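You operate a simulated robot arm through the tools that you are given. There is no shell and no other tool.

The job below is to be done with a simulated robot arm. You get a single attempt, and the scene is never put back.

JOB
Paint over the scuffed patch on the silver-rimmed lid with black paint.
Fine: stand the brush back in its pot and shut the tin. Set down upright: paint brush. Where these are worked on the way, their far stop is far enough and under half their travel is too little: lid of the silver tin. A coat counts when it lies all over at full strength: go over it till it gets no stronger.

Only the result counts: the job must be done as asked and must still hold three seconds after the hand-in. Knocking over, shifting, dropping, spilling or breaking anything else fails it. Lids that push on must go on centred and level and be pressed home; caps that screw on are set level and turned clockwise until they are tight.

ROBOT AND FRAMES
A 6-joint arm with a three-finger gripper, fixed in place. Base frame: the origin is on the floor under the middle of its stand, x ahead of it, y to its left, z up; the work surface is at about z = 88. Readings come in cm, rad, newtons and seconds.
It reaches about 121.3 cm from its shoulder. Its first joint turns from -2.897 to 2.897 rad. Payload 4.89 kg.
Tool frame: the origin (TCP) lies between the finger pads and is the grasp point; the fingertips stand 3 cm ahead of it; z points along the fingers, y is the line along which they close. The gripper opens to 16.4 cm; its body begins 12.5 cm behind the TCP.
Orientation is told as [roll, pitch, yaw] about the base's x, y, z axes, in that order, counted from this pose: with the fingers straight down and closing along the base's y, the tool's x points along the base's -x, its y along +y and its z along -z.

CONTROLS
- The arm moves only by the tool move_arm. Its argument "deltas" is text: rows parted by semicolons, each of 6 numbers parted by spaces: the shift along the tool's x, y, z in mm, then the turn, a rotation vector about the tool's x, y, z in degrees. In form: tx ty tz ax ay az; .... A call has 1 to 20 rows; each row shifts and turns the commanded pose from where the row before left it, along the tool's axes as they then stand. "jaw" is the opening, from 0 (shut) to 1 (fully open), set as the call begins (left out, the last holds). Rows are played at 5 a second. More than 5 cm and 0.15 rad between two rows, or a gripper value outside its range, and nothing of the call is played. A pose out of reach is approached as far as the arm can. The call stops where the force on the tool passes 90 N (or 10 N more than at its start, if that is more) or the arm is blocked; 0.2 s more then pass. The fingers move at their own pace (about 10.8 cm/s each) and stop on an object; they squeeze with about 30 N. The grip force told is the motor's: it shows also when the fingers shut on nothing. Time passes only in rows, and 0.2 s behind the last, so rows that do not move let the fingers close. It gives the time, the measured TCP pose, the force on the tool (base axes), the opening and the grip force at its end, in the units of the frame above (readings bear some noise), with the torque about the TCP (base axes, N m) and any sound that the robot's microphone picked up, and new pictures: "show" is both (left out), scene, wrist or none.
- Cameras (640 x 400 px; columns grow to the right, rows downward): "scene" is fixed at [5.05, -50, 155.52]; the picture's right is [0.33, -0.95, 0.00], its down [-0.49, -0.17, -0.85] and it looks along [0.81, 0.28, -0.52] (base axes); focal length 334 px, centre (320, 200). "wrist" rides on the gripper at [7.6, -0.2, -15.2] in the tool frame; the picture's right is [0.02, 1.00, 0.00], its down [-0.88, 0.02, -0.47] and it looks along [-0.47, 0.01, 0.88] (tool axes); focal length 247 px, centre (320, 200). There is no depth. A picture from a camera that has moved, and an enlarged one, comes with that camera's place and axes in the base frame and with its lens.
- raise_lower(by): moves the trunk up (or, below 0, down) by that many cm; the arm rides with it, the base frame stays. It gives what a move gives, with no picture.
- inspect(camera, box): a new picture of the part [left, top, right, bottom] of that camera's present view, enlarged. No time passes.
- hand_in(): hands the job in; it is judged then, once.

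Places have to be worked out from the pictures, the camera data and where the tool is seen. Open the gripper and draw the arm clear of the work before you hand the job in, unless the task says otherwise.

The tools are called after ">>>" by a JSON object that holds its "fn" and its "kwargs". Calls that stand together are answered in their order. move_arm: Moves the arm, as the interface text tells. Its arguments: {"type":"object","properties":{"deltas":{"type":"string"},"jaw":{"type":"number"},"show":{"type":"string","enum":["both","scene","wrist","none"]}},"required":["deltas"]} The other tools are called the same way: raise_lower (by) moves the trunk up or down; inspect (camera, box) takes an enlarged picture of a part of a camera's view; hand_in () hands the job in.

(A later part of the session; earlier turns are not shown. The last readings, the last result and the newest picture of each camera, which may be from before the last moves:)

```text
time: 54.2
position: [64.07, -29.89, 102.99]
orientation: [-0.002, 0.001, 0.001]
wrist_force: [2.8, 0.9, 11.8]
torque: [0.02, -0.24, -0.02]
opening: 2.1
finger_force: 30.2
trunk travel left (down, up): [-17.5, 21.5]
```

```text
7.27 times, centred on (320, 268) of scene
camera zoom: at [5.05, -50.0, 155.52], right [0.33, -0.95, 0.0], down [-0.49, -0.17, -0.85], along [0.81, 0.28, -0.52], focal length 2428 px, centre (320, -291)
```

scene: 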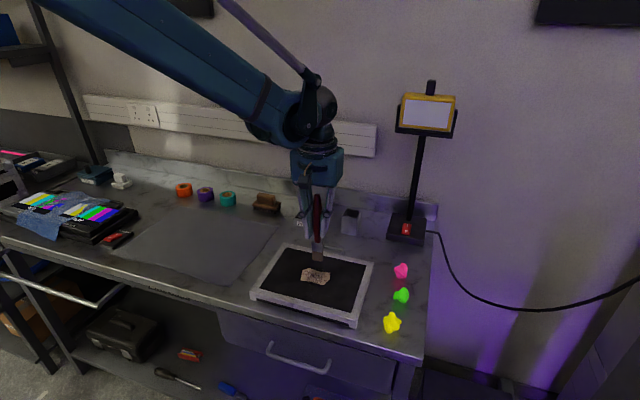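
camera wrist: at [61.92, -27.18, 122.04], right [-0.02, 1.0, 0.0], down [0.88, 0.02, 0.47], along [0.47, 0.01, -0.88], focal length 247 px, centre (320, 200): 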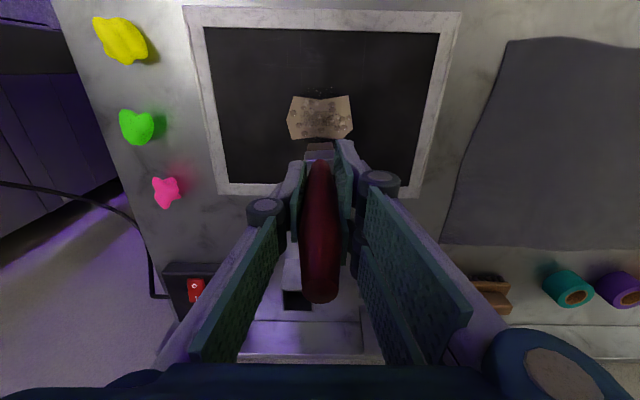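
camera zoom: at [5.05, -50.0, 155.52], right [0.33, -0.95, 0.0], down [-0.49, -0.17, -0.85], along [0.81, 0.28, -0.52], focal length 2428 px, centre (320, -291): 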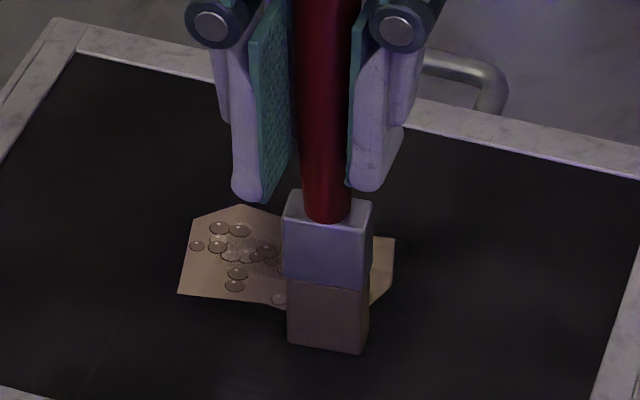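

Contact held at about 12 N for the whole lane. I'll shift 2 cm in y and stroke back in +x along the next lane.

>>> {"fn": "move_arm", "kwargs": {"deltas": "0 5 0 0 0 0; 0 5 0 0 0 0; 0 5 0 0 0 0; 0 5 0 0 0 0; -5 0 0 0 0 0; -5 0 0 0 0 0; -5 0 0 0 0 0; -5 0 0 0 0 0; -5 0 0 0 0 0; -5 0 0 0 0 0; -5 0 0 0 0 0; -5 0 0 0 0 0; -5 0 0 0 0 0; -5 0 0 0 0 0; -5 0 0 0 0 0; -5 0 0 0 0 0", "show": "none"}}

>>> {"fn": "inspect", "kwargs": {"camera": "scene", "box": [290, 240, 350, 295]}}

>>> {"fn": "inspect", "kwargs": {"camera": "wrist", "box": [270, 80, 370, 170]}}

```text
time: 57.6
position: [70.34, -27.77, 102.87]
orientation: [0.001, 0.0, 0.0]
wrist_force: [-3.1, 0.5, 7.6]
torque: [0.04, 0.3, 0.03]
opening: 2.1
finger_force: 29.8
trunk travel left (down, up): [-17.5, 21.5]
```

```text
7.27 times, centred on (320, 268) of scene
camera zoom: at [5.05, -50.0, 155.52], right [0.33, -0.95, 0.0], down [-0.49, -0.17, -0.85], along [0.81, 0.28, -0.52], focal length 2428 px, centre (320, -291)
```

zoom: 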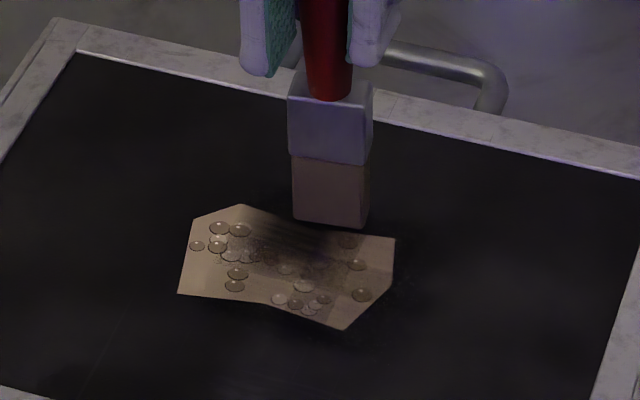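

```text
4.44 times, centred on (320, 125) of wrist
camera zoom: at [62.47, -28.0, 118.15], right [-0.02, 1.0, 0.0], down [0.88, 0.02, 0.47], along [0.47, 0.01, -0.88], focal length 1098 px, centre (320, 533)
```

zoom: 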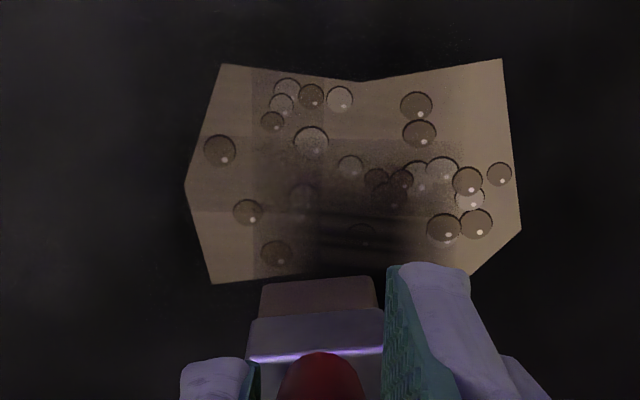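

Paint is building up, darkest in the lane just stroked. I'll cover the remaining two lanes with what's on the brush before re-loading.

>>> {"fn": "move_arm", "kwargs": {"deltas": "0 5 0 0 0 0; 0 5 0 0 0 0; 0 5 0 0 0 0; 0 5 0 0 0 0; 5 0 0 0 0 0; 5 0 0 0 0 0; 5 0 0 0 0 0; 5 0 0 0 0 0; 5 0 0 0 0 0; 5 0 0 0 0 0; 5 0 0 0 0 0; 5 0 0 0 0 0; 5 0 0 0 0 0; 5 0 0 0 0 0; 5 0 0 0 0 0; 5 0 0 0 0 0", "show": "none"}}

>>> {"fn": "move_arm", "kwargs": {"deltas": "0 5 0 0 0 0; 0 5 0 0 0 0; 0 5 0 0 0 0; 0 5 0 0 0 0; -5 0 0 0 0 0; -5 0 0 0 0 0; -5 0 0 0 0 0; -5 0 0 0 0 0; -5 0 0 0 0 0; -5 0 0 0 0 0; -5 0 0 0 0 0; -5 0 0 0 0 0; -5 0 0 0 0 0; -5 0 0 0 0 0; -5 0 0 0 0 0; -5 0 0 0 0 0", "show": "none"}}

>>> {"fn": "inspect", "kwargs": {"camera": "scene", "box": [290, 240, 350, 295]}}

>>> {"fn": "inspect", "kwargs": {"camera": "wrist", "box": [250, 70, 370, 170]}}

```text
time: 61.0
position: [64.19, -25.84, 102.94]
orientation: [0.0, 0.002, -0.001]
wrist_force: [0.0, 0.3, 0.3]
torque: [0.07, 0.08, 0.0]
opening: 2.08
finger_force: 29.5
trunk travel left (down, up): [-17.5, 21.5]
```

```text
time: 64.4
position: [70.3, -23.93, 102.92]
orientation: [0.0, 0.0, -0.001]
wrist_force: [-0.1, -0.6, -1.4]
torque: [0.01, -0.03, 0.01]
opening: 2.07
finger_force: 29.7
trunk travel left (down, up): [-17.5, 21.5]
```

```text
7.27 times, centred on (320, 268) of scene
camera zoom: at [5.05, -50.0, 155.52], right [0.33, -0.95, 0.0], down [-0.49, -0.17, -0.85], along [0.81, 0.28, -0.52], focal length 2428 px, centre (320, -291)
```

zoom: 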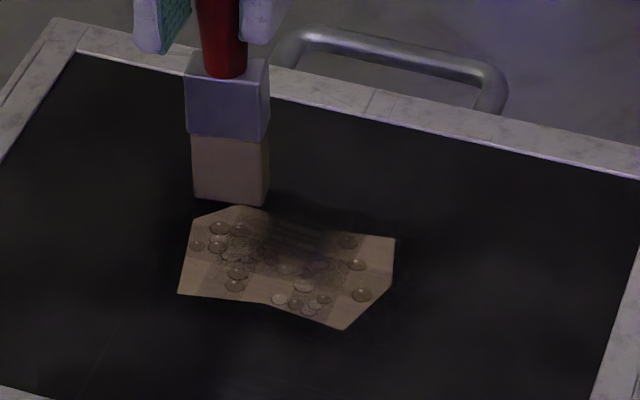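

```text
4.00 times, centred on (310, 120) of wrist
camera zoom: at [62.42, -23.95, 118.14], right [-0.02, 1.0, 0.0], down [0.88, 0.02, 0.47], along [0.47, 0.01, -0.88], focal length 988 px, centre (360, 520)
```

zoom: 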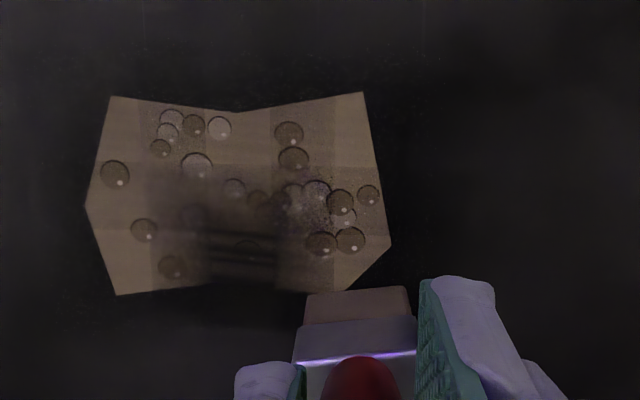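

Contact faded in the last two lanes and the bristles are nearly spent. I'll go back to the tin to re-load, stopping just above the paint first.

>>> {"fn": "move_arm", "kwargs": {"deltas": "0 0 -30 0 0 0; 0 0 -35 0 0 0; 0 0 -35 0 0 0; -34.3 12.7 0 0 0 0; -34.3 12.7 0 0 0 0; -34.3 12.7 0 0 0 0; -34.3 12.7 0 0 0 0; -34.3 12.7 0 0 0 0; -34.3 12.7 0 0 0 0; -34.3 12.7 0 0 0 0; 0 0 0 0 0 0; 0 0 35 0 0 0; 0 0 35 0 0 0; 0 0 20 0 0 0; 0 0 0 0 0 0", "show": "none"}}

>>> {"fn": "inspect", "kwargs": {"camera": "scene", "box": [280, 180, 340, 240]}}

```text
time: 67.6
position: [94.37, -15.0, 103.73]
orientation: [0.001, 0.001, 0.0]
wrist_force: [0.8, -0.1, -0.5]
torque: [0.01, 0.04, 0.01]
opening: 2.1
finger_force: 29.7
trunk travel left (down, up): [-17.5, 21.5]
```

```text
6.67 times, centred on (310, 210) of scene
camera zoom: at [5.05, -50.0, 155.52], right [0.33, -0.95, 0.0], down [-0.49, -0.17, -0.85], along [0.81, 0.28, -0.52], focal length 2226 px, centre (387, 133)
```

zoom: 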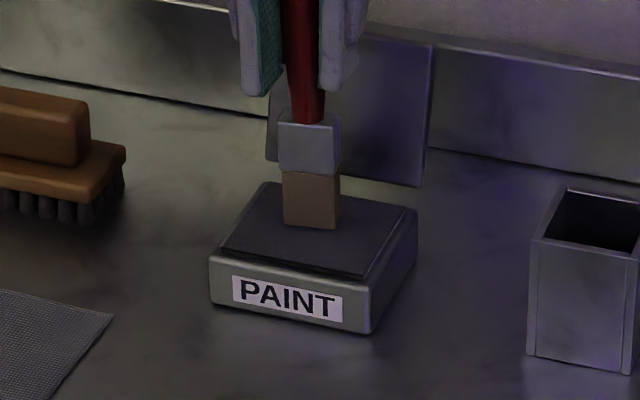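

The bristles show as pale brown, nearly empty. I'll lower in small steps until they just touch the paint.

>>> {"fn": "move_arm", "kwargs": {"deltas": "0 0 2 0 0 0; 0 0 1.5 0 0 0; 0 0 0 0 0 0", "show": "none"}}

>>> {"fn": "move_arm", "kwargs": {"deltas": "0 0 1 0 0 0; 0 0 0 0 0 0", "show": "none"}}

>>> {"fn": "inspect", "kwargs": {"camera": "scene", "box": [280, 180, 340, 240]}}

```text
time: 68.4
position: [94.27, -14.91, 103.41]
orientation: [0.0, 0.0, 0.0]
wrist_force: [-0.1, -0.2, -0.6]
torque: [-0.03, -0.02, 0.02]
opening: 2.1
finger_force: 30.2
trunk travel left (down, up): [-17.5, 21.5]
```

```text
time: 69.0
position: [94.32, -14.91, 103.5]
orientation: [0.0, -0.001, 0.0]
wrist_force: [-0.6, 0.0, -0.6]
torque: [-0.02, -0.05, -0.01]
opening: 2.08
finger_force: 29.6
trunk travel left (down, up): [-17.5, 21.5]
```

```text
6.67 times, centred on (310, 210) of scene
camera zoom: at [5.05, -50.0, 155.52], right [0.33, -0.95, 0.0], down [-0.49, -0.17, -0.85], along [0.81, 0.28, -0.52], focal length 2226 px, centre (387, 133)
```

zoom: 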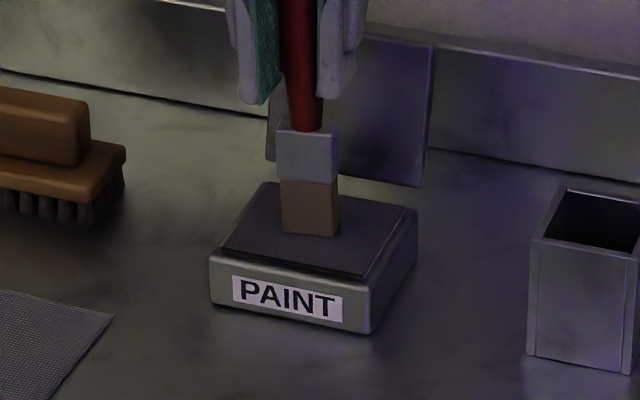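

>>> {"fn": "move_arm", "kwargs": {"deltas": "0 0 1 0 0 0; 0 0 0 0 0 0", "show": "none"}}

>>> {"fn": "move_arm", "kwargs": {"deltas": "0 0 1 0 0 0; 0 0 0 0 0 0", "show": "none"}}

>>> {"fn": "inspect", "kwargs": {"camera": "scene", "box": [280, 180, 340, 240]}}

```text
time: 69.6
position: [94.12, -15.0, 103.26]
orientation: [0.001, 0.001, 0.0]
wrist_force: [1.3, -0.2, 1.3]
torque: [0.04, -0.08, -0.01]
opening: 2.07
finger_force: 30.4
trunk travel left (down, up): [-17.5, 21.5]
```

```text
time: 70.2
position: [94.1, -14.89, 103.3]
orientation: [-0.001, 0.0, 0.0]
wrist_force: [3.2, -1.6, 14.5]
torque: [-0.06, -0.22, -0.02]
opening: 2.04
finger_force: 29.8
trunk travel left (down, up): [-17.5, 21.5]
```

```text
6.67 times, centred on (310, 210) of scene
camera zoom: at [5.05, -50.0, 155.52], right [0.33, -0.95, 0.0], down [-0.49, -0.17, -0.85], along [0.81, 0.28, -0.52], focal length 2226 px, centre (387, 133)
```

zoom: 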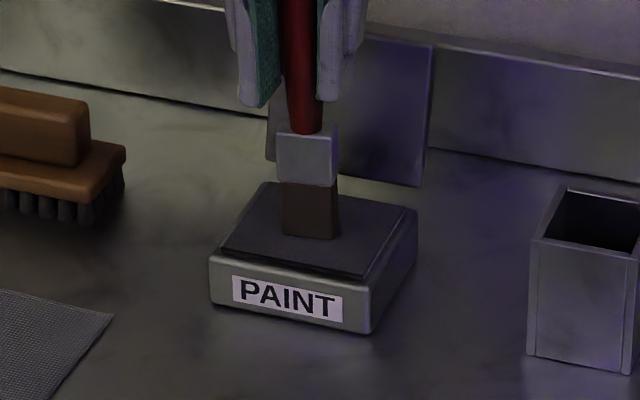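

The bristles are dark again after touching the paint at 14.5 N. I'll dwell briefly, then carry the brush to just above lane 1, starting inside the patch at about (69.2, −29.8).

>>> {"fn": "move_arm", "kwargs": {"deltas": "0 0 0 0 0 0; 0 0 0 0 0 0; 0 0 0 0 0 0; 0 0 -30 0 0 0; 0 0 -35 0 0 0; 0 0 -35 0 0 0; 31.2 -18.6 0 0 0 0; 31.2 -18.6 0 0 0 0; 31.2 -18.6 0 0 0 0; 31.2 -18.6 0 0 0 0; 31.2 -18.6 0 0 0 0; 31.2 -18.6 0 0 0 0; 31.2 -18.6 0 0 0 0; 31.2 -18.6 0 0 0 0; 0 0 0 0 0 0; 0 0 40 0 0 0; 0 0 40 0 0 0; 0 0 20 0 0 0; 0 0 0 0 0 0", "show": "scene"}}

>>> {"fn": "inspect", "kwargs": {"camera": "scene", "box": [290, 240, 350, 295]}}

```text
time: 74.2
position: [69.18, -29.81, 103.03]
orientation: [0.001, 0.001, 0.0]
wrist_force: [0.2, -0.4, -1.1]
torque: [0.03, 0.04, -0.02]
opening: 2.08
finger_force: 29.3
trunk travel left (down, up): [-17.5, 21.5]
```

scene: 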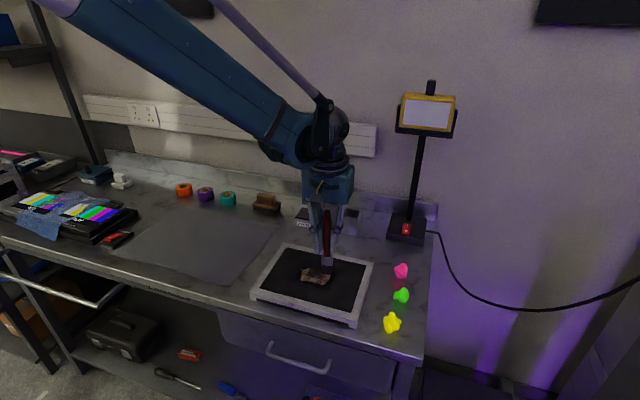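

```text
7.27 times, centred on (320, 268) of scene
camera zoom: at [5.05, -50.0, 155.52], right [0.33, -0.95, 0.0], down [-0.49, -0.17, -0.85], along [0.81, 0.28, -0.52], focal length 2428 px, centre (320, -291)
```

zoom: 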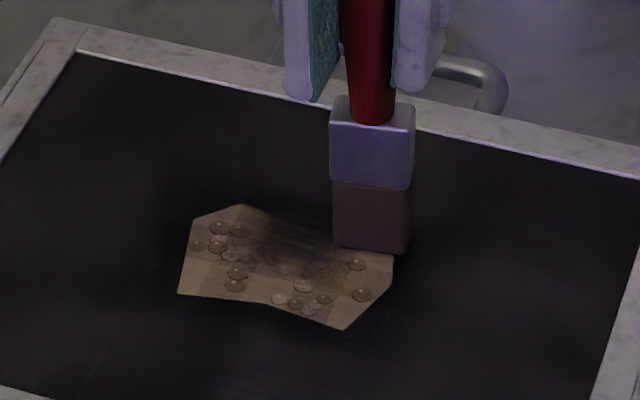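

Now stepping down to find light contact at the lane start.

>>> {"fn": "move_arm", "kwargs": {"deltas": "0 0 1 0 0 0; 0 0 0 0 0 0", "show": "none"}}

>>> {"fn": "move_arm", "kwargs": {"deltas": "0 0 0.7 0 0 0; 0 0 0 0 0 0", "show": "none"}}

>>> {"fn": "move_arm", "kwargs": {"deltas": "0 0 0.5 0 0 0; 0 0 0 0 0 0", "show": "none"}}

```text
time: 74.8
position: [69.26, -29.8, 103.01]
orientation: [0.0, 0.0, 0.0]
wrist_force: [0.0, 0.2, 0.3]
torque: [-0.01, 0.02, 0.01]
opening: 2.09
finger_force: 29.6
trunk travel left (down, up): [-17.5, 21.5]
```

```text
time: 75.4
position: [69.07, -29.88, 103.07]
orientation: [-0.001, 0.002, -0.001]
wrist_force: [1.1, -0.4, -0.5]
torque: [-0.01, 0.02, -0.01]
opening: 2.1
finger_force: 30.1
trunk travel left (down, up): [-17.5, 21.5]
```

```text
time: 76.0
position: [69.24, -29.92, 102.95]
orientation: [0.0, -0.001, 0.0]
wrist_force: [0.9, 0.4, -0.5]
torque: [0.01, 0.0, 0.0]
opening: 2.09
finger_force: 29.5
trunk travel left (down, up): [-17.5, 21.5]
```

>>> {"fn": "move_arm", "kwargs": {"deltas": "0 0 0.5 0 0 0; 0 0 0 0 0 0", "show": "none"}}

>>> {"fn": "move_arm", "kwargs": {"deltas": "0 0 0.5 0 0 0; 0 0 0 0 0 0", "show": "none"}}

>>> {"fn": "inspect", "kwargs": {"camera": "scene", "box": [290, 240, 350, 295]}}

```text
time: 76.6
position: [69.26, -29.77, 102.99]
orientation: [-0.001, 0.0, -0.001]
wrist_force: [0.4, -0.1, 0.3]
torque: [0.02, 0.02, -0.05]
opening: 2.07
finger_force: 30.1
trunk travel left (down, up): [-17.5, 21.5]
```

```text
time: 77.2
position: [69.26, -29.79, 102.91]
orientation: [0.002, 0.002, 0.0]
wrist_force: [-0.5, 0.3, -0.5]
torque: [0.01, -0.02, 0.01]
opening: 2.07
finger_force: 29.7
trunk travel left (down, up): [-17.5, 21.5]
```

```text
7.27 times, centred on (320, 268) of scene
camera zoom: at [5.05, -50.0, 155.52], right [0.33, -0.95, 0.0], down [-0.49, -0.17, -0.85], along [0.81, 0.28, -0.52], focal length 2428 px, centre (320, -291)
```

zoom: 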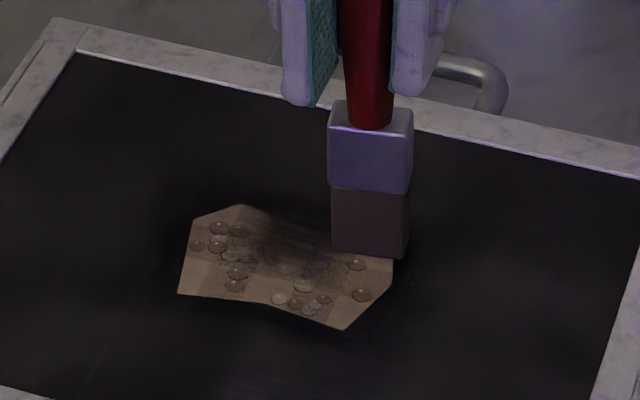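

>>> {"fn": "move_arm", "kwargs": {"deltas": "0 0 0.5 0 0 0; 0 0 0 0 0 0", "show": "none"}}

>>> {"fn": "move_arm", "kwargs": {"deltas": "0 0 0.5 0 0 0; 0 0 0 0 0 0", "show": "none"}}

```text
time: 77.8
position: [69.2, -29.88, 102.77]
orientation: [0.0, -0.002, 0.0]
wrist_force: [0.0, 0.4, -0.6]
torque: [-0.03, -0.03, 0.0]
opening: 2.07
finger_force: 29.9
trunk travel left (down, up): [-17.5, 21.5]
```

```text
time: 78.4
position: [69.21, -29.85, 102.88]
orientation: [0.0, 0.0, 0.0]
wrist_force: [-1.1, -0.1, 4.8]
torque: [0.06, 0.09, 0.01]
opening: 2.07
finger_force: 30.0
trunk travel left (down, up): [-17.5, 21.5]
```

Contact at 4.8 N. I'll add 0.2 mm and stroke slowly toward −x inside the patch, then back.

>>> {"fn": "move_arm", "kwargs": {"deltas": "0 0 0.2 0 0 0; 3 0 0 0 0 0; 3 0 0 0 0 0; 3 0 0 0 0 0; 3 0 0 0 0 0; 3 0 0 0 0 0; 3 0 0 0 0 0; 3 0 0 0 0 0; 3 0 0 0 0 0; 3 0 0 0 0 0; 3 0 0 0 0 0; 3 0 0 0 0 0; 3 0 0 0 0 0", "show": "none"}}

>>> {"fn": "inspect", "kwargs": {"camera": "scene", "box": [290, 240, 350, 295]}}

```text
time: 81.2
position: [65.64, -29.78, 102.79]
orientation: [0.001, 0.002, 0.0]
wrist_force: [0.9, -0.7, 7.1]
torque: [0.0, -0.18, 0.01]
opening: 2.07
finger_force: 29.8
trunk travel left (down, up): [-17.5, 21.5]
```

```text
7.27 times, centred on (320, 268) of scene
camera zoom: at [5.05, -50.0, 155.52], right [0.33, -0.95, 0.0], down [-0.49, -0.17, -0.85], along [0.81, 0.28, -0.52], focal length 2428 px, centre (320, -291)
```

zoom: 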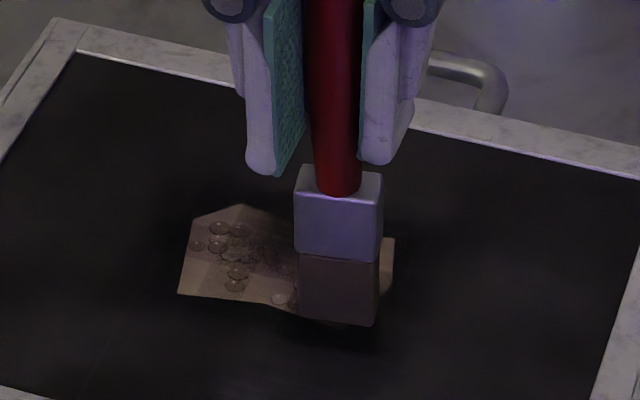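

Contact held at 7 N. Now stroking back over the same lane in +x.

>>> {"fn": "move_arm", "kwargs": {"deltas": "-3 0 0 0 0 0; -3 0 0 0 0 0; -3 0 0 0 0 0; -3 0 0 0 0 0; -3 0 0 0 0 0; -3 0 0 0 0 0; -3 0 0 0 0 0; -3 0 0 0 0 0; -3 0 0 0 0 0; -3 0 0 0 0 0; -3 0 0 0 0 0; -3 0 0 0 0 0; -3 0 0 0 0 0", "show": "none"}}

>>> {"fn": "inspect", "kwargs": {"camera": "scene", "box": [290, 240, 350, 295]}}

>>> {"fn": "inspect", "kwargs": {"camera": "wrist", "box": [280, 80, 390, 170]}}

```text
time: 84.0
position: [69.62, -29.81, 102.84]
orientation: [0.001, 0.002, -0.001]
wrist_force: [-1.9, -0.2, 2.7]
torque: [-0.04, 0.16, 0.01]
opening: 2.08
finger_force: 29.9
trunk travel left (down, up): [-17.5, 21.5]
```

```text
7.27 times, centred on (320, 268) of scene
camera zoom: at [5.05, -50.0, 155.52], right [0.33, -0.95, 0.0], down [-0.49, -0.17, -0.85], along [0.81, 0.28, -0.52], focal length 2428 px, centre (320, -291)
```

zoom: 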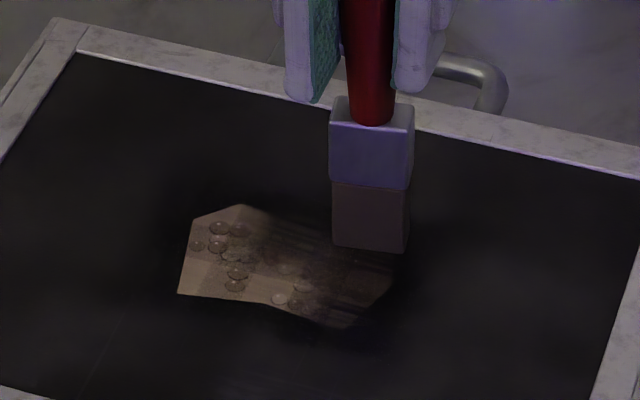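

```text
4.44 times, centred on (335, 125) of wrist
camera zoom: at [61.75, -29.92, 118.08], right [-0.02, 1.0, 0.0], down [0.88, 0.02, 0.47], along [0.47, 0.01, -0.88], focal length 1098 px, centre (253, 533)
```

zoom: 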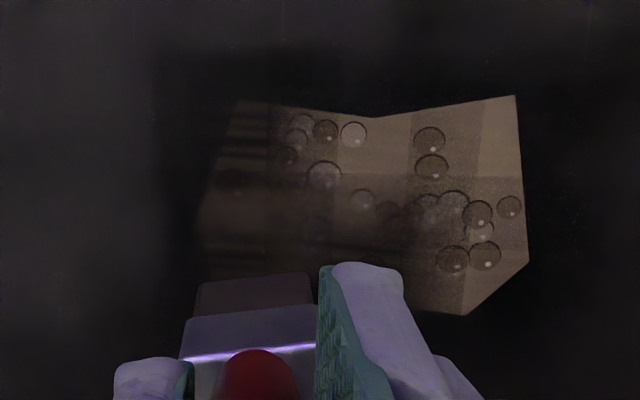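

That worked: lane 1 is visibly darker and the brush still holds paint. One more pass down lane 1, then across to the middle lane (y≈−27.1).

>>> {"fn": "move_arm", "kwargs": {"deltas": "3 0 0.2 0 0 0; 3 0 0 0 0 0; 3 0 0 0 0 0; 3 0 0 0 0 0; 3 0 0 0 0 0; 3 0 0 0 0 0; 3 0 0 0 0 0; 3 0 0 0 0 0; 3 0 0 0 0 0; 3 0 0 0 0 0; 3 0 0 0 0 0; 3 0 0 0 0 0; 3 0 0 0 0 0", "show": "none"}}

>>> {"fn": "move_arm", "kwargs": {"deltas": "0 5 0 0 0 0; 0 5 0 0 0 0; 0 5 0 0 0 0; 0 6 0 0 0 0; 0 6 0 0 0 0; -3 0 0 0 0 0; -3 0 0 0 0 0; -3 0 0 0 0 0; -3 0 0 0 0 0; -3 0 0 0 0 0; -3 0 0 0 0 0; -3 0 0 0 0 0; -3 0 0 0 0 0; -3 0 0 0 0 0; -3 0 0 0 0 0; -3 0 0 0 0 0; -3 0 0 0 0 0", "show": "none"}}

>>> {"fn": "inspect", "kwargs": {"camera": "scene", "box": [290, 240, 350, 295]}}

>>> {"fn": "inspect", "kwargs": {"camera": "wrist", "box": [260, 80, 380, 170]}}

```text
time: 86.8
position: [65.58, -29.81, 102.81]
orientation: [0.0, 0.001, -0.001]
wrist_force: [-0.1, -0.2, -0.1]
torque: [0.02, 0.01, -0.02]
opening: 2.09
finger_force: 29.4
trunk travel left (down, up): [-17.5, 21.5]
```

```text
time: 90.4
position: [69.23, -27.07, 102.78]
orientation: [0.0, -0.001, 0.0]
wrist_force: [-1.9, -0.1, 2.5]
torque: [0.01, 0.17, 0.04]
opening: 2.07
finger_force: 30.2
trunk travel left (down, up): [-17.5, 21.5]
```

```text
7.27 times, centred on (320, 268) of scene
camera zoom: at [5.05, -50.0, 155.52], right [0.33, -0.95, 0.0], down [-0.49, -0.17, -0.85], along [0.81, 0.28, -0.52], focal length 2428 px, centre (320, -291)
```

zoom: 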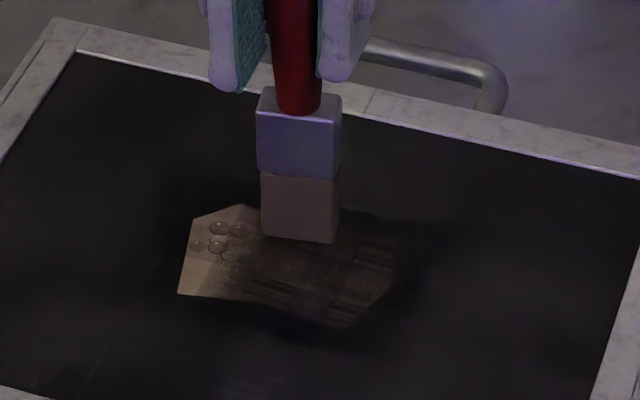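

```text
4.44 times, centred on (320, 125) of wrist
camera zoom: at [61.44, -27.23, 118.07], right [-0.02, 1.0, 0.0], down [0.88, 0.02, 0.47], along [0.47, 0.01, -0.88], focal length 1098 px, centre (320, 533)
```

zoom: 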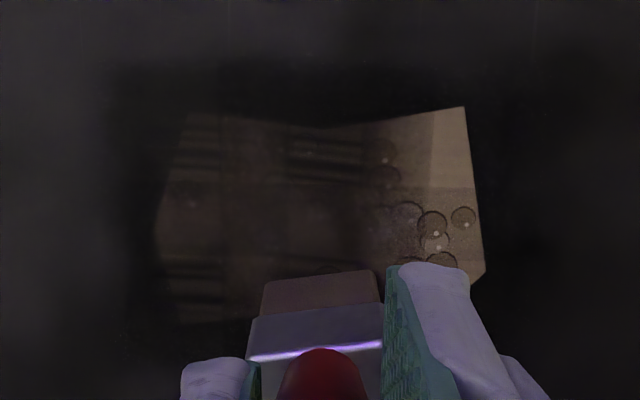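

The middle lane is now well covered too. I'll use the remaining paint on the third lane (y≈−24.4).

>>> {"fn": "move_arm", "kwargs": {"deltas": "0 5 0.2 0 0 0; 0 5 0 0 0 0; 0 5 0 0 0 0; 0 6 0 0 0 0; 0 6 0 0 0 0; 3 0 0 0 0 0; 3 0 0 0 0 0; 3 0 0 0 0 0; 3 0 0 0 0 0; 3 0 0 0 0 0; 3 0 0 0 0 0; 3 0 0 0 0 0; 3 0 0 0 0 0; 3 0 0 0 0 0; 3 0 0 0 0 0; 3 0 0 0 0 0; 3 0 0 0 0 0", "show": "none"}}

>>> {"fn": "move_arm", "kwargs": {"deltas": "-3 0 0 0 0 0; -3 0 0 0 0 0; -3 0 0 0 0 0; -3 0 0 0 0 0; -3 0 0 0 0 0; -3 0 0 0 0 0; -3 0 0 0 0 0; -3 0 0 0 0 0; -3 0 0 0 0 0; -3 0 0 0 0 0; -3 0 0 0 0 0; -3 0 0 0 0 0", "show": "none"}}

>>> {"fn": "inspect", "kwargs": {"camera": "scene", "box": [290, 240, 350, 295]}}

>>> {"fn": "inspect", "kwargs": {"camera": "wrist", "box": [240, 80, 360, 170]}}

```text
time: 94.0
position: [65.57, -24.45, 102.83]
orientation: [0.0, 0.003, -0.002]
wrist_force: [2.9, 1.1, 9.2]
torque: [-0.06, -0.19, 0.01]
opening: 2.08
finger_force: 29.7
trunk travel left (down, up): [-17.5, 21.5]
```

```text
time: 96.6
position: [69.14, -24.4, 102.79]
orientation: [-0.001, -0.002, 0.0]
wrist_force: [-0.3, 0.4, -0.3]
torque: [0.0, -0.02, 0.0]
opening: 2.08
finger_force: 30.0
trunk travel left (down, up): [-17.5, 21.5]
```

```text
7.27 times, centred on (320, 268) of scene
camera zoom: at [5.05, -50.0, 155.52], right [0.33, -0.95, 0.0], down [-0.49, -0.17, -0.85], along [0.81, 0.28, -0.52], focal length 2428 px, centre (320, -291)
```

zoom: 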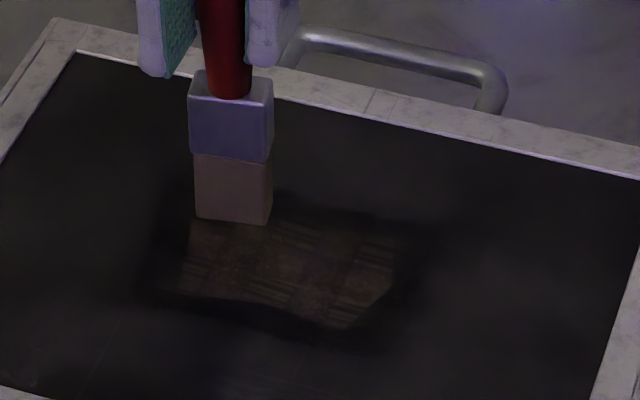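

```text
4.44 times, centred on (300, 125) of wrist
camera zoom: at [61.4, -24.55, 118.04], right [-0.02, 1.0, 0.0], down [0.88, 0.02, 0.47], along [0.47, 0.01, -0.88], focal length 1098 px, centre (409, 533)
```

zoom: 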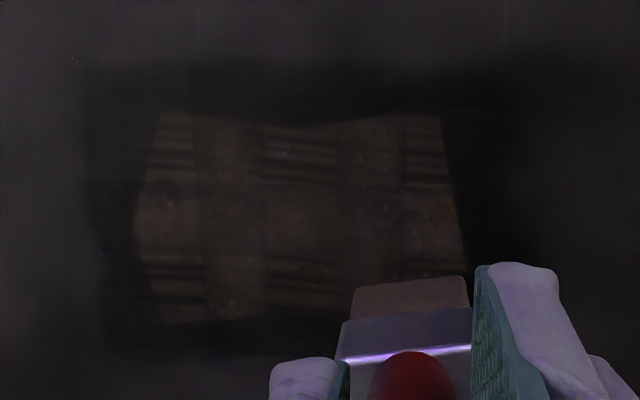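

The whole patch now has a first, even coat. Next I'll go back for a second load.

>>> {"fn": "move_arm", "kwargs": {"deltas": "0 0 -30 0 0 0; 0 0 -35 0 0 0; 0 0 -35 0 0 0; -31.3 11.75 0 0 0 0; -31.3 11.75 0 0 0 0; -31.3 11.75 0 0 0 0; -31.3 11.75 0 0 0 0; -31.3 11.75 0 0 0 0; -31.3 11.75 0 0 0 0; -31.3 11.75 0 0 0 0; -31.3 11.75 0 0 0 0; 0 0 0 0 0 0; 0 0 40 0 0 0; 0 0 35 0 0 0; 0 0 19 0 0 0; 0 0 0 0 0 0", "show": "scene"}}

>>> {"fn": "move_arm", "kwargs": {"deltas": "0 0 1 0 0 0; 0 0 0 0 0 0", "show": "none"}}

```text
time: 100.0
position: [94.33, -14.87, 103.3]
orientation: [0.0, 0.002, 0.0]
wrist_force: [0.9, -0.2, -0.9]
torque: [-0.04, 0.06, 0.02]
opening: 2.06
finger_force: 30.6
trunk travel left (down, up): [-17.5, 21.5]
```

scene: 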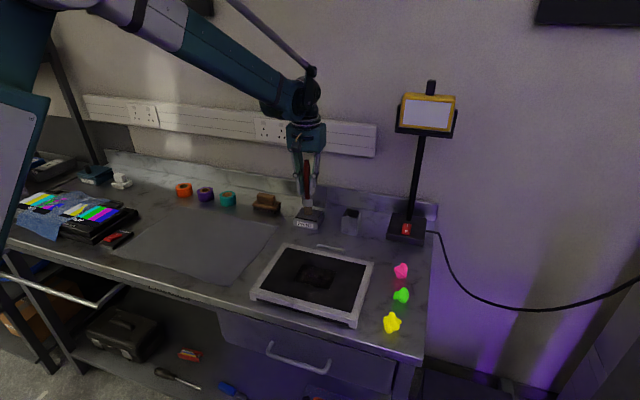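

```text
time: 100.6
position: [94.17, -14.96, 103.16]
orientation: [0.001, 0.0, 0.0]
wrist_force: [0.1, 0.0, -0.1]
torque: [0.02, -0.01, 0.0]
opening: 2.08
finger_force: 30.0
trunk travel left (down, up): [-17.5, 21.5]
```

>>> {"fn": "inspect", "kwargs": {"camera": "scene", "box": [295, 262, 340, 292]}}

>>> {"fn": "move_arm", "kwargs": {"deltas": "0 0 0.7 0 0 0; 0 0 0 0 0 0", "show": "none"}}

>>> {"fn": "move_arm", "kwargs": {"deltas": "0 0 0.7 0 0 0; 0 0 0 0 0 0", "show": "none"}}

>>> {"fn": "inspect", "kwargs": {"camera": "scene", "box": [280, 180, 340, 240]}}

```text
13.33 times, centred on (318, 277) of scene
camera zoom: at [5.05, -50.0, 155.52], right [0.33, -0.95, 0.0], down [-0.49, -0.17, -0.85], along [0.81, 0.28, -0.52], focal length 4452 px, centre (353, -827)
```

zoom: 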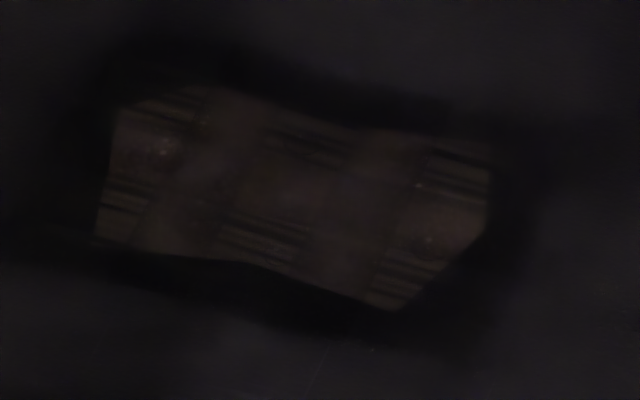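

```text
time: 101.2
position: [94.34, -15.04, 103.19]
orientation: [-0.001, -0.001, 0.001]
wrist_force: [-0.4, 0.5, -0.4]
torque: [0.0, 0.01, -0.02]
opening: 2.09
finger_force: 30.2
trunk travel left (down, up): [-17.5, 21.5]
```

```text
time: 101.8
position: [94.35, -15.04, 103.22]
orientation: [0.0, -0.001, -0.001]
wrist_force: [0.1, -0.6, 2.1]
torque: [0.01, -0.05, 0.0]
opening: 2.06
finger_force: 30.2
trunk travel left (down, up): [-17.5, 21.5]
```

```text
6.67 times, centred on (310, 210) of scene
camera zoom: at [5.05, -50.0, 155.52], right [0.33, -0.95, 0.0], down [-0.49, -0.17, -0.85], along [0.81, 0.28, -0.52], focal length 2226 px, centre (387, 133)
```

zoom: 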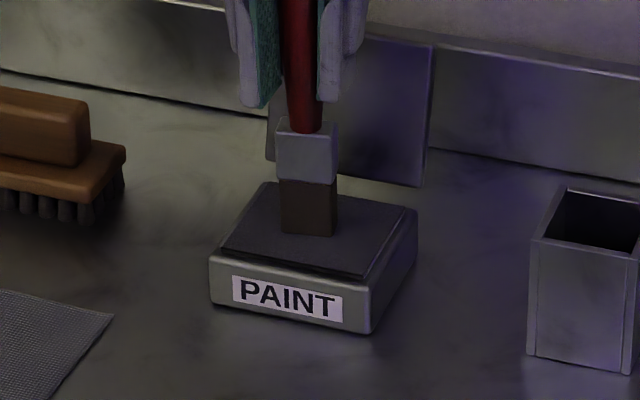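

The brush is loaded again. I'll dwell a moment, then go back over lane 1 for the second coat.

>>> {"fn": "move_arm", "kwargs": {"deltas": "0 0 0 0 0 0; 0 0 0 0 0 0; 0 0 -30 0 0 0; 0 0 -35 0 0 0; 0 0 -35 0 0 0; 31.4 -18.5 0 0 0 0; 31.4 -18.5 0 0 0 0; 31.4 -18.5 0 0 0 0; 31.4 -18.5 0 0 0 0; 31.4 -18.5 0 0 0 0; 31.4 -18.5 0 0 0 0; 31.4 -18.5 0 0 0 0; 31.4 -18.5 0 0 0 0; 0 0 0 0 0 0; 0 0 40 0 0 0; 0 0 40 0 0 0; 0 0 20 0 0 0; 0 0 3.5 0 0 0; 0 0 0 0 0 0", "show": "none"}}

>>> {"fn": "move_arm", "kwargs": {"deltas": "0 0 0.7 0 0 0; 0 0 0 0 0 0", "show": "none"}}

>>> {"fn": "move_arm", "kwargs": {"deltas": "0 0 0.5 0 0 0; 0 0 0 0 0 0", "show": "none"}}

```text
time: 105.8
position: [69.05, -29.8, 102.71]
orientation: [-0.001, 0.001, -0.001]
wrist_force: [0.0, -0.4, -0.5]
torque: [0.04, -0.02, 0.0]
opening: 2.07
finger_force: 29.8
trunk travel left (down, up): [-17.5, 21.5]
```

```text
time: 106.4
position: [69.02, -29.76, 102.68]
orientation: [0.001, 0.001, 0.0]
wrist_force: [1.7, -0.5, 6.7]
torque: [-0.15, 0.0, -0.02]
opening: 2.05
finger_force: 30.2
trunk travel left (down, up): [-17.5, 21.5]
```

```text
time: 107.0
position: [69.1, -29.92, 102.67]
orientation: [-0.001, -0.002, 0.0]
wrist_force: [1.6, -0.4, 12.4]
torque: [0.01, -0.15, 0.04]
opening: 2.05
finger_force: 30.3
trunk travel left (down, up): [-17.5, 21.5]
```

12 N, good contact. Now stroking lane 1 over its full length (x 70 → 64.8).

>>> {"fn": "move_arm", "kwargs": {"deltas": "-3 0 0 0 0 0; -3 -3 0 0 0 0; -3 0 0 0 0 0; 3.5 0 0 0 0 0; 3.5 0 0 0 0 0; 3.5 0 0 0 0 0; 3.5 0 0 0 0 0; 3.5 0 0 0 0 0; 3.5 0 0 0 0 0; 3.5 0 0 0 0 0; 3.5 0 0 0 0 0; 3.5 0 0 0 0 0; 3.5 0 0 0 0 0; 3.5 0 0 0 0 0; 3.5 0 0 0 0 0; 3.5 0 0 0 0 0; 3.5 0 0 0 0 0; 3.5 0 0 0 0 0", "show": "none"}}

>>> {"fn": "move_arm", "kwargs": {"deltas": "0 4 0.2 0 0 0; -3.5 0 0 0 0 0; -3.5 0 0 0 0 0; -3.5 0 0 0 0 0; -3.5 0 0 0 0 0; -3.5 0 0 0 0 0; -3.5 0 0 0 0 0; -3.5 0 0 0 0 0; -3.5 0 0 0 0 0; -3.5 0 0 0 0 0; -3.5 0 0 0 0 0; -3.5 0 0 0 0 0; -3.5 0 0 0 0 0; -3.5 0 0 0 0 0; -3.5 0 0 0 0 0", "show": "none"}}

>>> {"fn": "inspect", "kwargs": {"camera": "scene", "box": [290, 240, 350, 295]}}

>>> {"fn": "inspect", "kwargs": {"camera": "wrist", "box": [280, 80, 400, 170]}}

```text
time: 110.8
position: [64.69, -30.18, 102.8]
orientation: [0.0, 0.0, 0.001]
wrist_force: [-0.7, 0.5, -0.8]
torque: [0.0, 0.03, -0.01]
opening: 2.06
finger_force: 29.8
trunk travel left (down, up): [-17.5, 21.5]
```

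```text
time: 114.0
position: [69.73, -29.78, 102.74]
orientation: [0.0, -0.001, 0.0]
wrist_force: [0.2, -0.3, -0.6]
torque: [-0.01, -0.02, -0.02]
opening: 2.09
finger_force: 29.9
trunk travel left (down, up): [-17.5, 21.5]
```

```text
7.27 times, centred on (320, 268) of scene
camera zoom: at [5.05, -50.0, 155.52], right [0.33, -0.95, 0.0], down [-0.49, -0.17, -0.85], along [0.81, 0.28, -0.52], focal length 2428 px, centre (320, -291)
```

zoom: 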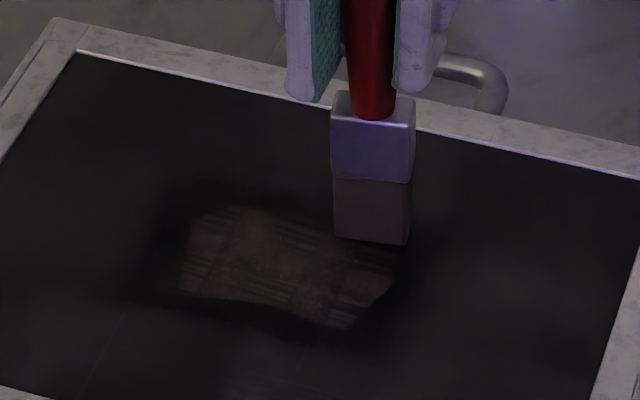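

```text
4.44 times, centred on (340, 125) of wrist
camera zoom: at [61.94, -29.9, 117.95], right [-0.02, 1.0, 0.0], down [0.88, 0.02, 0.47], along [0.47, 0.01, -0.88], focal length 1098 px, centre (231, 533)
```

zoom: 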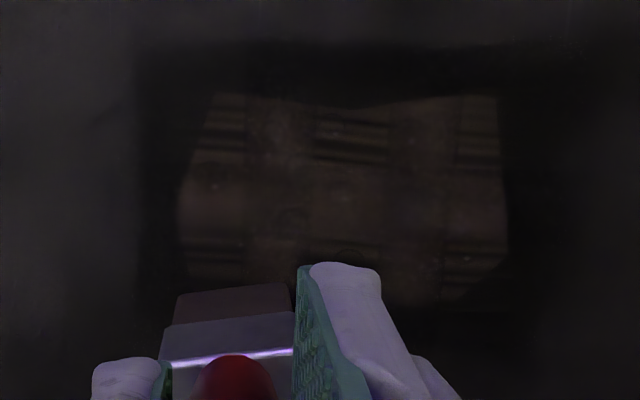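

Contact was lost during those strokes (force near 0). I'll press a bit further and redo the lane, checking the force part-way.

>>> {"fn": "move_arm", "kwargs": {"deltas": "0 0 0.5 0 0 0; 0 0 0 0 0 0", "show": "none"}}

>>> {"fn": "move_arm", "kwargs": {"deltas": "0 0 0.4 0 0 0; 0 0 0 0 0 0", "show": "none"}}

>>> {"fn": "move_arm", "kwargs": {"deltas": "3.5 0 0 0 0 0; 3.5 0 0 0 0 0; 3.5 0 0 0 0 0; 3.5 0 0 0 0 0; 3.5 0 0 0 0 0; 3.5 0 0 0 0 0; 3.5 0 0 0 0 0", "show": "none"}}

```text
time: 114.6
position: [69.65, -29.8, 102.63]
orientation: [0.001, 0.0, 0.0]
wrist_force: [0.5, -0.3, 2.0]
torque: [-0.02, -0.05, 0.03]
opening: 2.06
finger_force: 30.4
trunk travel left (down, up): [-17.5, 21.5]
```

```text
time: 115.2
position: [69.63, -29.6, 102.75]
orientation: [-0.001, -0.001, 0.0]
wrist_force: [-0.4, -0.7, 12.7]
torque: [0.01, 0.06, 0.02]
opening: 2.07
finger_force: 30.1
trunk travel left (down, up): [-17.5, 21.5]
```

```text
time: 116.8
position: [67.22, -29.51, 102.59]
orientation: [0.001, 0.0, -0.001]
wrist_force: [5.2, -1.8, 21.9]
torque: [-0.07, -0.65, 0.03]
opening: 2.03
finger_force: 30.4
trunk travel left (down, up): [-17.5, 21.5]
```

Force rose to 22 N mid-lane; I'll ease 0.4 mm and finish the lane.

>>> {"fn": "move_arm", "kwargs": {"deltas": "3.5 0 -0.4 0 0 0; 3.5 0 0 0 0 0; 3.5 0 0 0 0 0; 3.5 0 0 0 0 0; 3.5 0 0 0 0 0; 3.5 0 0 0 0 0; 3.5 0 0 0 0 0", "show": "none"}}

>>> {"fn": "move_arm", "kwargs": {"deltas": "0 -3 0 0 0 0; -3.5 0 0 0 0 0; -3.5 0 0 0 0 0; -3.5 0 0 0 0 0; -3.5 0 0 0 0 0; -3.5 0 0 0 0 0; -3.5 0 0 0 0 0; -3.5 0 0 0 0 0", "show": "none"}}

>>> {"fn": "inspect", "kwargs": {"camera": "scene", "box": [290, 240, 350, 295]}}

```text
time: 118.4
position: [64.88, -29.65, 102.69]
orientation: [0.001, 0.001, 0.001]
wrist_force: [-0.7, 0.0, -1.3]
torque: [0.0, 0.02, 0.0]
opening: 2.07
finger_force: 30.2
trunk travel left (down, up): [-17.5, 21.5]
```

```text
time: 120.2
position: [67.25, -29.99, 102.75]
orientation: [0.0, -0.001, 0.0]
wrist_force: [-1.0, -0.1, -0.3]
torque: [0.04, -0.02, 0.02]
opening: 2.06
finger_force: 30.3
trunk travel left (down, up): [-17.5, 21.5]
```

```text
7.27 times, centred on (320, 268) of scene
camera zoom: at [5.05, -50.0, 155.52], right [0.33, -0.95, 0.0], down [-0.49, -0.17, -0.85], along [0.81, 0.28, -0.52], focal length 2428 px, centre (320, -291)
```

zoom: 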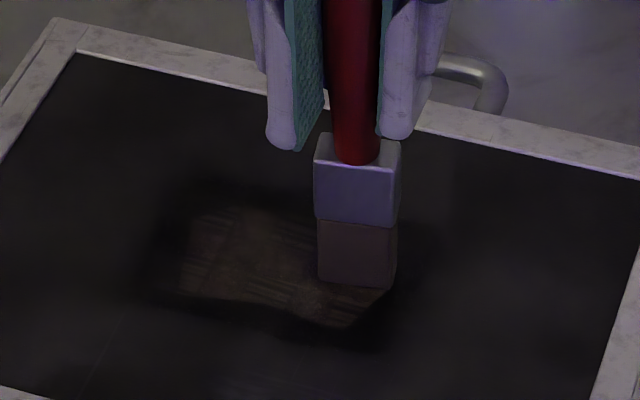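

>>> {"fn": "move_arm", "kwargs": {"deltas": "0 0 0.3 0 0 0; 0 0 0 0 0 0", "show": "none"}}

>>> {"fn": "inspect", "kwargs": {"camera": "wrist", "box": [280, 80, 400, 170]}}

```text
time: 120.8
position: [67.22, -29.92, 102.59]
orientation: [-0.001, 0.001, 0.0]
wrist_force: [0.5, -0.1, -0.1]
torque: [0.02, -0.01, 0.02]
opening: 2.07
finger_force: 30.5
trunk travel left (down, up): [-17.5, 21.5]
```

```text
4.44 times, centred on (340, 125) of wrist
camera zoom: at [59.44, -30.07, 117.84], right [-0.02, 1.0, 0.0], down [0.88, 0.02, 0.47], along [0.47, 0.01, -0.88], focal length 1098 px, centre (231, 533)
```

zoom: 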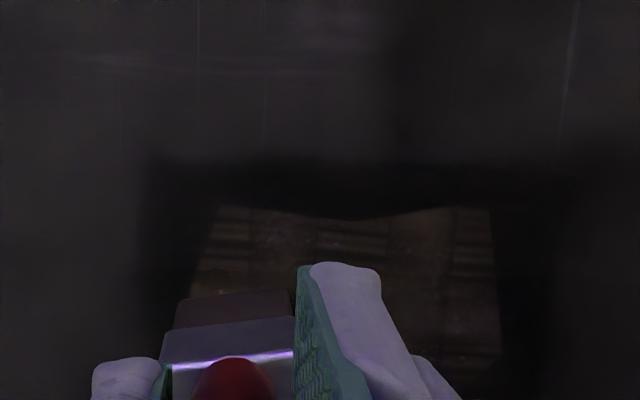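

The overpainted border is deep black while the patch still looks brown, so more coats are needed. I'll press until I read firm contact and continue with short, force-checked strokes.

>>> {"fn": "move_arm", "kwargs": {"deltas": "0 0 0.4 0 0 0; 0 0 0 0 0 0", "show": "none"}}

>>> {"fn": "move_arm", "kwargs": {"deltas": "-3 0 0 0 0 0; -3 0 0 0 0 0; -3 0 0 0 0 0; -3 0 0 0 0 0; -3 0 0 0 0 0; -3 0 0 0 0 0; -3 0 0 0 0 0; -3 0 0 0 0 0", "show": "none"}}

```text
time: 121.4
position: [67.27, -29.99, 102.55]
orientation: [0.0, -0.001, 0.001]
wrist_force: [0.3, 0.6, -1.1]
torque: [-0.01, 0.0, 0.03]
opening: 2.09
finger_force: 30.0
trunk travel left (down, up): [-17.5, 21.5]
```

```text
time: 123.2
position: [69.67, -29.92, 102.59]
orientation: [-0.001, 0.0, 0.0]
wrist_force: [-1.1, -0.1, 2.5]
torque: [-0.01, 0.14, 0.01]
opening: 2.05
finger_force: 30.0
trunk travel left (down, up): [-17.5, 21.5]
```

>>> {"fn": "move_arm", "kwargs": {"deltas": "0 0 0.3 0 0 0; 3.5 0 0 0 0 0; 3.5 0 0 0 0 0; 3.5 0 0 0 0 0; 3.5 0 0 0 0 0; 3.5 0 0 0 0 0; 3.5 0 0 0 0 0; 3.5 0 0 0 0 0", "show": "none"}}

>>> {"fn": "move_arm", "kwargs": {"deltas": "3.5 0 0 0 0 0; 3.5 0 0 0 0 0; 3.5 0 0 0 0 0; 3.5 0 0 0 0 0; 3.5 0 0 0 0 0; 3.5 0 0 0 0 0; 3.5 0 0 0 0 0", "show": "none"}}

>>> {"fn": "inspect", "kwargs": {"camera": "scene", "box": [290, 240, 350, 295]}}

```text
time: 125.0
position: [67.1, -29.94, 102.35]
orientation: [0.0, -0.001, -0.003]
wrist_force: [6.0, -0.1, 23.8]
torque: [-0.07, -0.66, -0.01]
opening: 2.08
finger_force: 29.8
trunk travel left (down, up): [-17.5, 21.5]
```

```text
time: 126.6
position: [64.69, -29.89, 102.47]
orientation: [0.001, 0.001, 0.001]
wrist_force: [2.0, -0.6, 7.6]
torque: [-0.01, -0.21, 0.02]
opening: 2.07
finger_force: 30.2
trunk travel left (down, up): [-17.5, 21.5]
```

```text
7.27 times, centred on (320, 268) of scene
camera zoom: at [5.05, -50.0, 155.52], right [0.33, -0.95, 0.0], down [-0.49, -0.17, -0.85], along [0.81, 0.28, -0.52], focal length 2428 px, centre (320, -291)
```

zoom: 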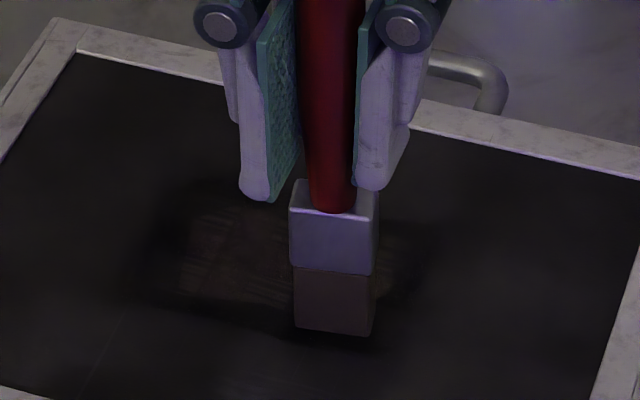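

Reversing direction makes the brush rock in the grip and spike the force. From here I'll stroke only toward −x, lifting for the return. Next lane is y≈−28.3.

>>> {"fn": "move_arm", "kwargs": {"deltas": "0 0 -5 0 0 0; -26 8 0 0 0 0; -26 8 0 0 0 0; 0 0 5 0 0 0; 3.7 0 0 0 0 0; 3.7 0 0 0 0 0; 3.7 0 0 0 0 0; 3.7 0 0 0 0 0; 3.7 0 0 0 0 0; 3.7 0 0 0 0 0; 3.7 0 0 0 0 0; 3.7 0 0 0 0 0; 3.7 0 0 0 0 0; 3.7 0 0 0 0 0; 3.7 0 0 0 0 0; 3.7 0 0 0 0 0; 3.7 0 0 0 0 0; 3.7 0 0 0 0 0", "show": "none"}}

>>> {"fn": "move_arm", "kwargs": {"deltas": "0 0 -5 0 0 0; -26 8 0 0 0 0; -26 8 0 0 0 0; 0 0 5.1 0 0 0; 3.7 0 0 0 0 0; 3.7 0 0 0 0 0; 3.7 0 0 0 0 0; 3.7 0 0 0 0 0; 3.7 0 0 0 0 0; 3.7 0 0 0 0 0; 3.7 0 0 0 0 0", "show": "none"}}

>>> {"fn": "move_arm", "kwargs": {"deltas": "3.7 0 0 0 0 0; 3.7 0 0 0 0 0; 3.7 0 0 0 0 0; 3.7 0 0 0 0 0; 3.7 0 0 0 0 0; 3.7 0 0 0 0 0; 3.7 0 0 0 0 0", "show": "none"}}

>>> {"fn": "inspect", "kwargs": {"camera": "scene", "box": [290, 240, 350, 295]}}

```text
time: 130.4
position: [64.61, -28.32, 102.49]
orientation: [0.001, -0.001, -0.001]
wrist_force: [0.1, 0.9, 3.2]
torque: [-0.01, -0.01, -0.01]
opening: 2.08
finger_force: 30.4
trunk travel left (down, up): [-17.5, 21.5]
```

```text
time: 132.8
position: [67.39, -26.87, 102.59]
orientation: [-0.002, -0.001, 0.001]
wrist_force: [0.4, 1.1, 4.7]
torque: [0.0, -0.04, 0.0]
opening: 2.07
finger_force: 29.8
trunk travel left (down, up): [-17.5, 21.5]
```

```text
time: 134.4
position: [64.7, -26.79, 102.38]
orientation: [-0.001, 0.0, 0.0]
wrist_force: [1.6, 0.7, 6.6]
torque: [0.01, -0.11, 0.0]
opening: 2.07
finger_force: 29.8
trunk travel left (down, up): [-17.5, 21.5]
```

```text
7.27 times, centred on (320, 268) of scene
camera zoom: at [5.05, -50.0, 155.52], right [0.33, -0.95, 0.0], down [-0.49, -0.17, -0.85], along [0.81, 0.28, -0.52], focal length 2428 px, centre (320, -291)
```

zoom: 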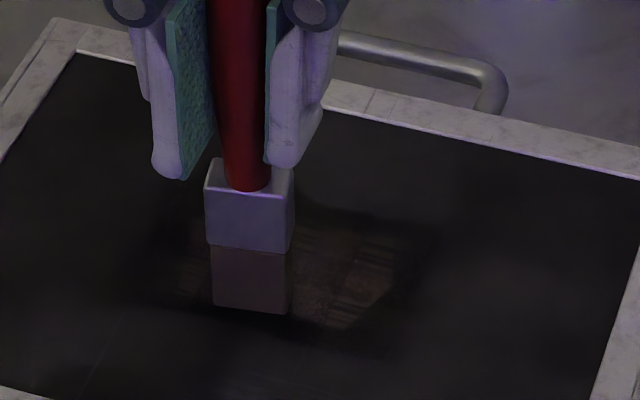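

Forces now stay steady at 3–7 N with the one-way strokes. Continuing with lanes at y≈−25.3 and −24.0.

>>> {"fn": "move_arm", "kwargs": {"deltas": "0 0 -5 0 0 0; -26 7.5 0 0 0 0; -26 7.5 0 0 0 0; 0 0 5.1 0 0 0; 3.7 0 0 0 0 0; 3.7 0 0 0 0 0; 3.7 0 0 0 0 0; 3.7 0 0 0 0 0; 3.7 0 0 0 0 0; 3.7 0 0 0 0 0; 3.7 0 0 0 0 0; 3.7 0 0 0 0 0; 3.7 0 0 0 0 0; 3.7 0 0 0 0 0; 3.7 0 0 0 0 0; 3.7 0 0 0 0 0; 3.7 0 0 0 0 0; 3.7 0 0 0 0 0", "show": "none"}}

>>> {"fn": "move_arm", "kwargs": {"deltas": "0 0 -5 0 0 0; -26 6.5 0 0 0 0; -26 6.5 0 0 0 0; 0 0 5 0 0 0; 3.7 0 0 0 0 0; 3.7 0 0 0 0 0; 3.7 0 0 0 0 0; 3.7 0 0 0 0 0; 3.7 0 0 0 0 0; 3.7 0 0 0 0 0; 3.7 0 0 0 0 0; 3.7 0 0 0 0 0; 3.7 0 0 0 0 0; 3.7 0 0 0 0 0; 3.7 0 0 0 0 0; 3.7 0 0 0 0 0; 3.7 0 0 0 0 0; 3.7 0 0 0 0 0", "show": "none"}}

>>> {"fn": "inspect", "kwargs": {"camera": "scene", "box": [290, 240, 350, 295]}}

```text
time: 138.2
position: [64.83, -25.24, 102.42]
orientation: [0.001, 0.001, -0.001]
wrist_force: [0.4, 0.0, 2.4]
torque: [0.02, -0.02, -0.03]
opening: 2.05
finger_force: 30.2
trunk travel left (down, up): [-17.5, 21.5]
```

```text
time: 142.0
position: [64.85, -24.05, 102.59]
orientation: [0.0, 0.001, -0.001]
wrist_force: [0.2, 0.6, -1.8]
torque: [0.03, 0.0, 0.03]
opening: 2.07
finger_force: 30.2
trunk travel left (down, up): [-17.5, 21.5]
```

```text
7.27 times, centred on (320, 268) of scene
camera zoom: at [5.05, -50.0, 155.52], right [0.33, -0.95, 0.0], down [-0.49, -0.17, -0.85], along [0.81, 0.28, -0.52], focal length 2428 px, centre (320, -291)
```

zoom: 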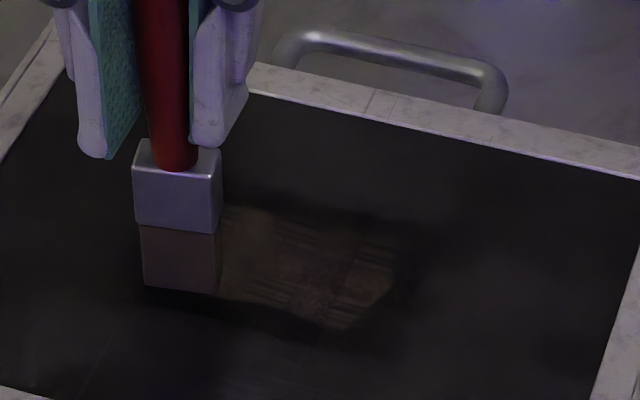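

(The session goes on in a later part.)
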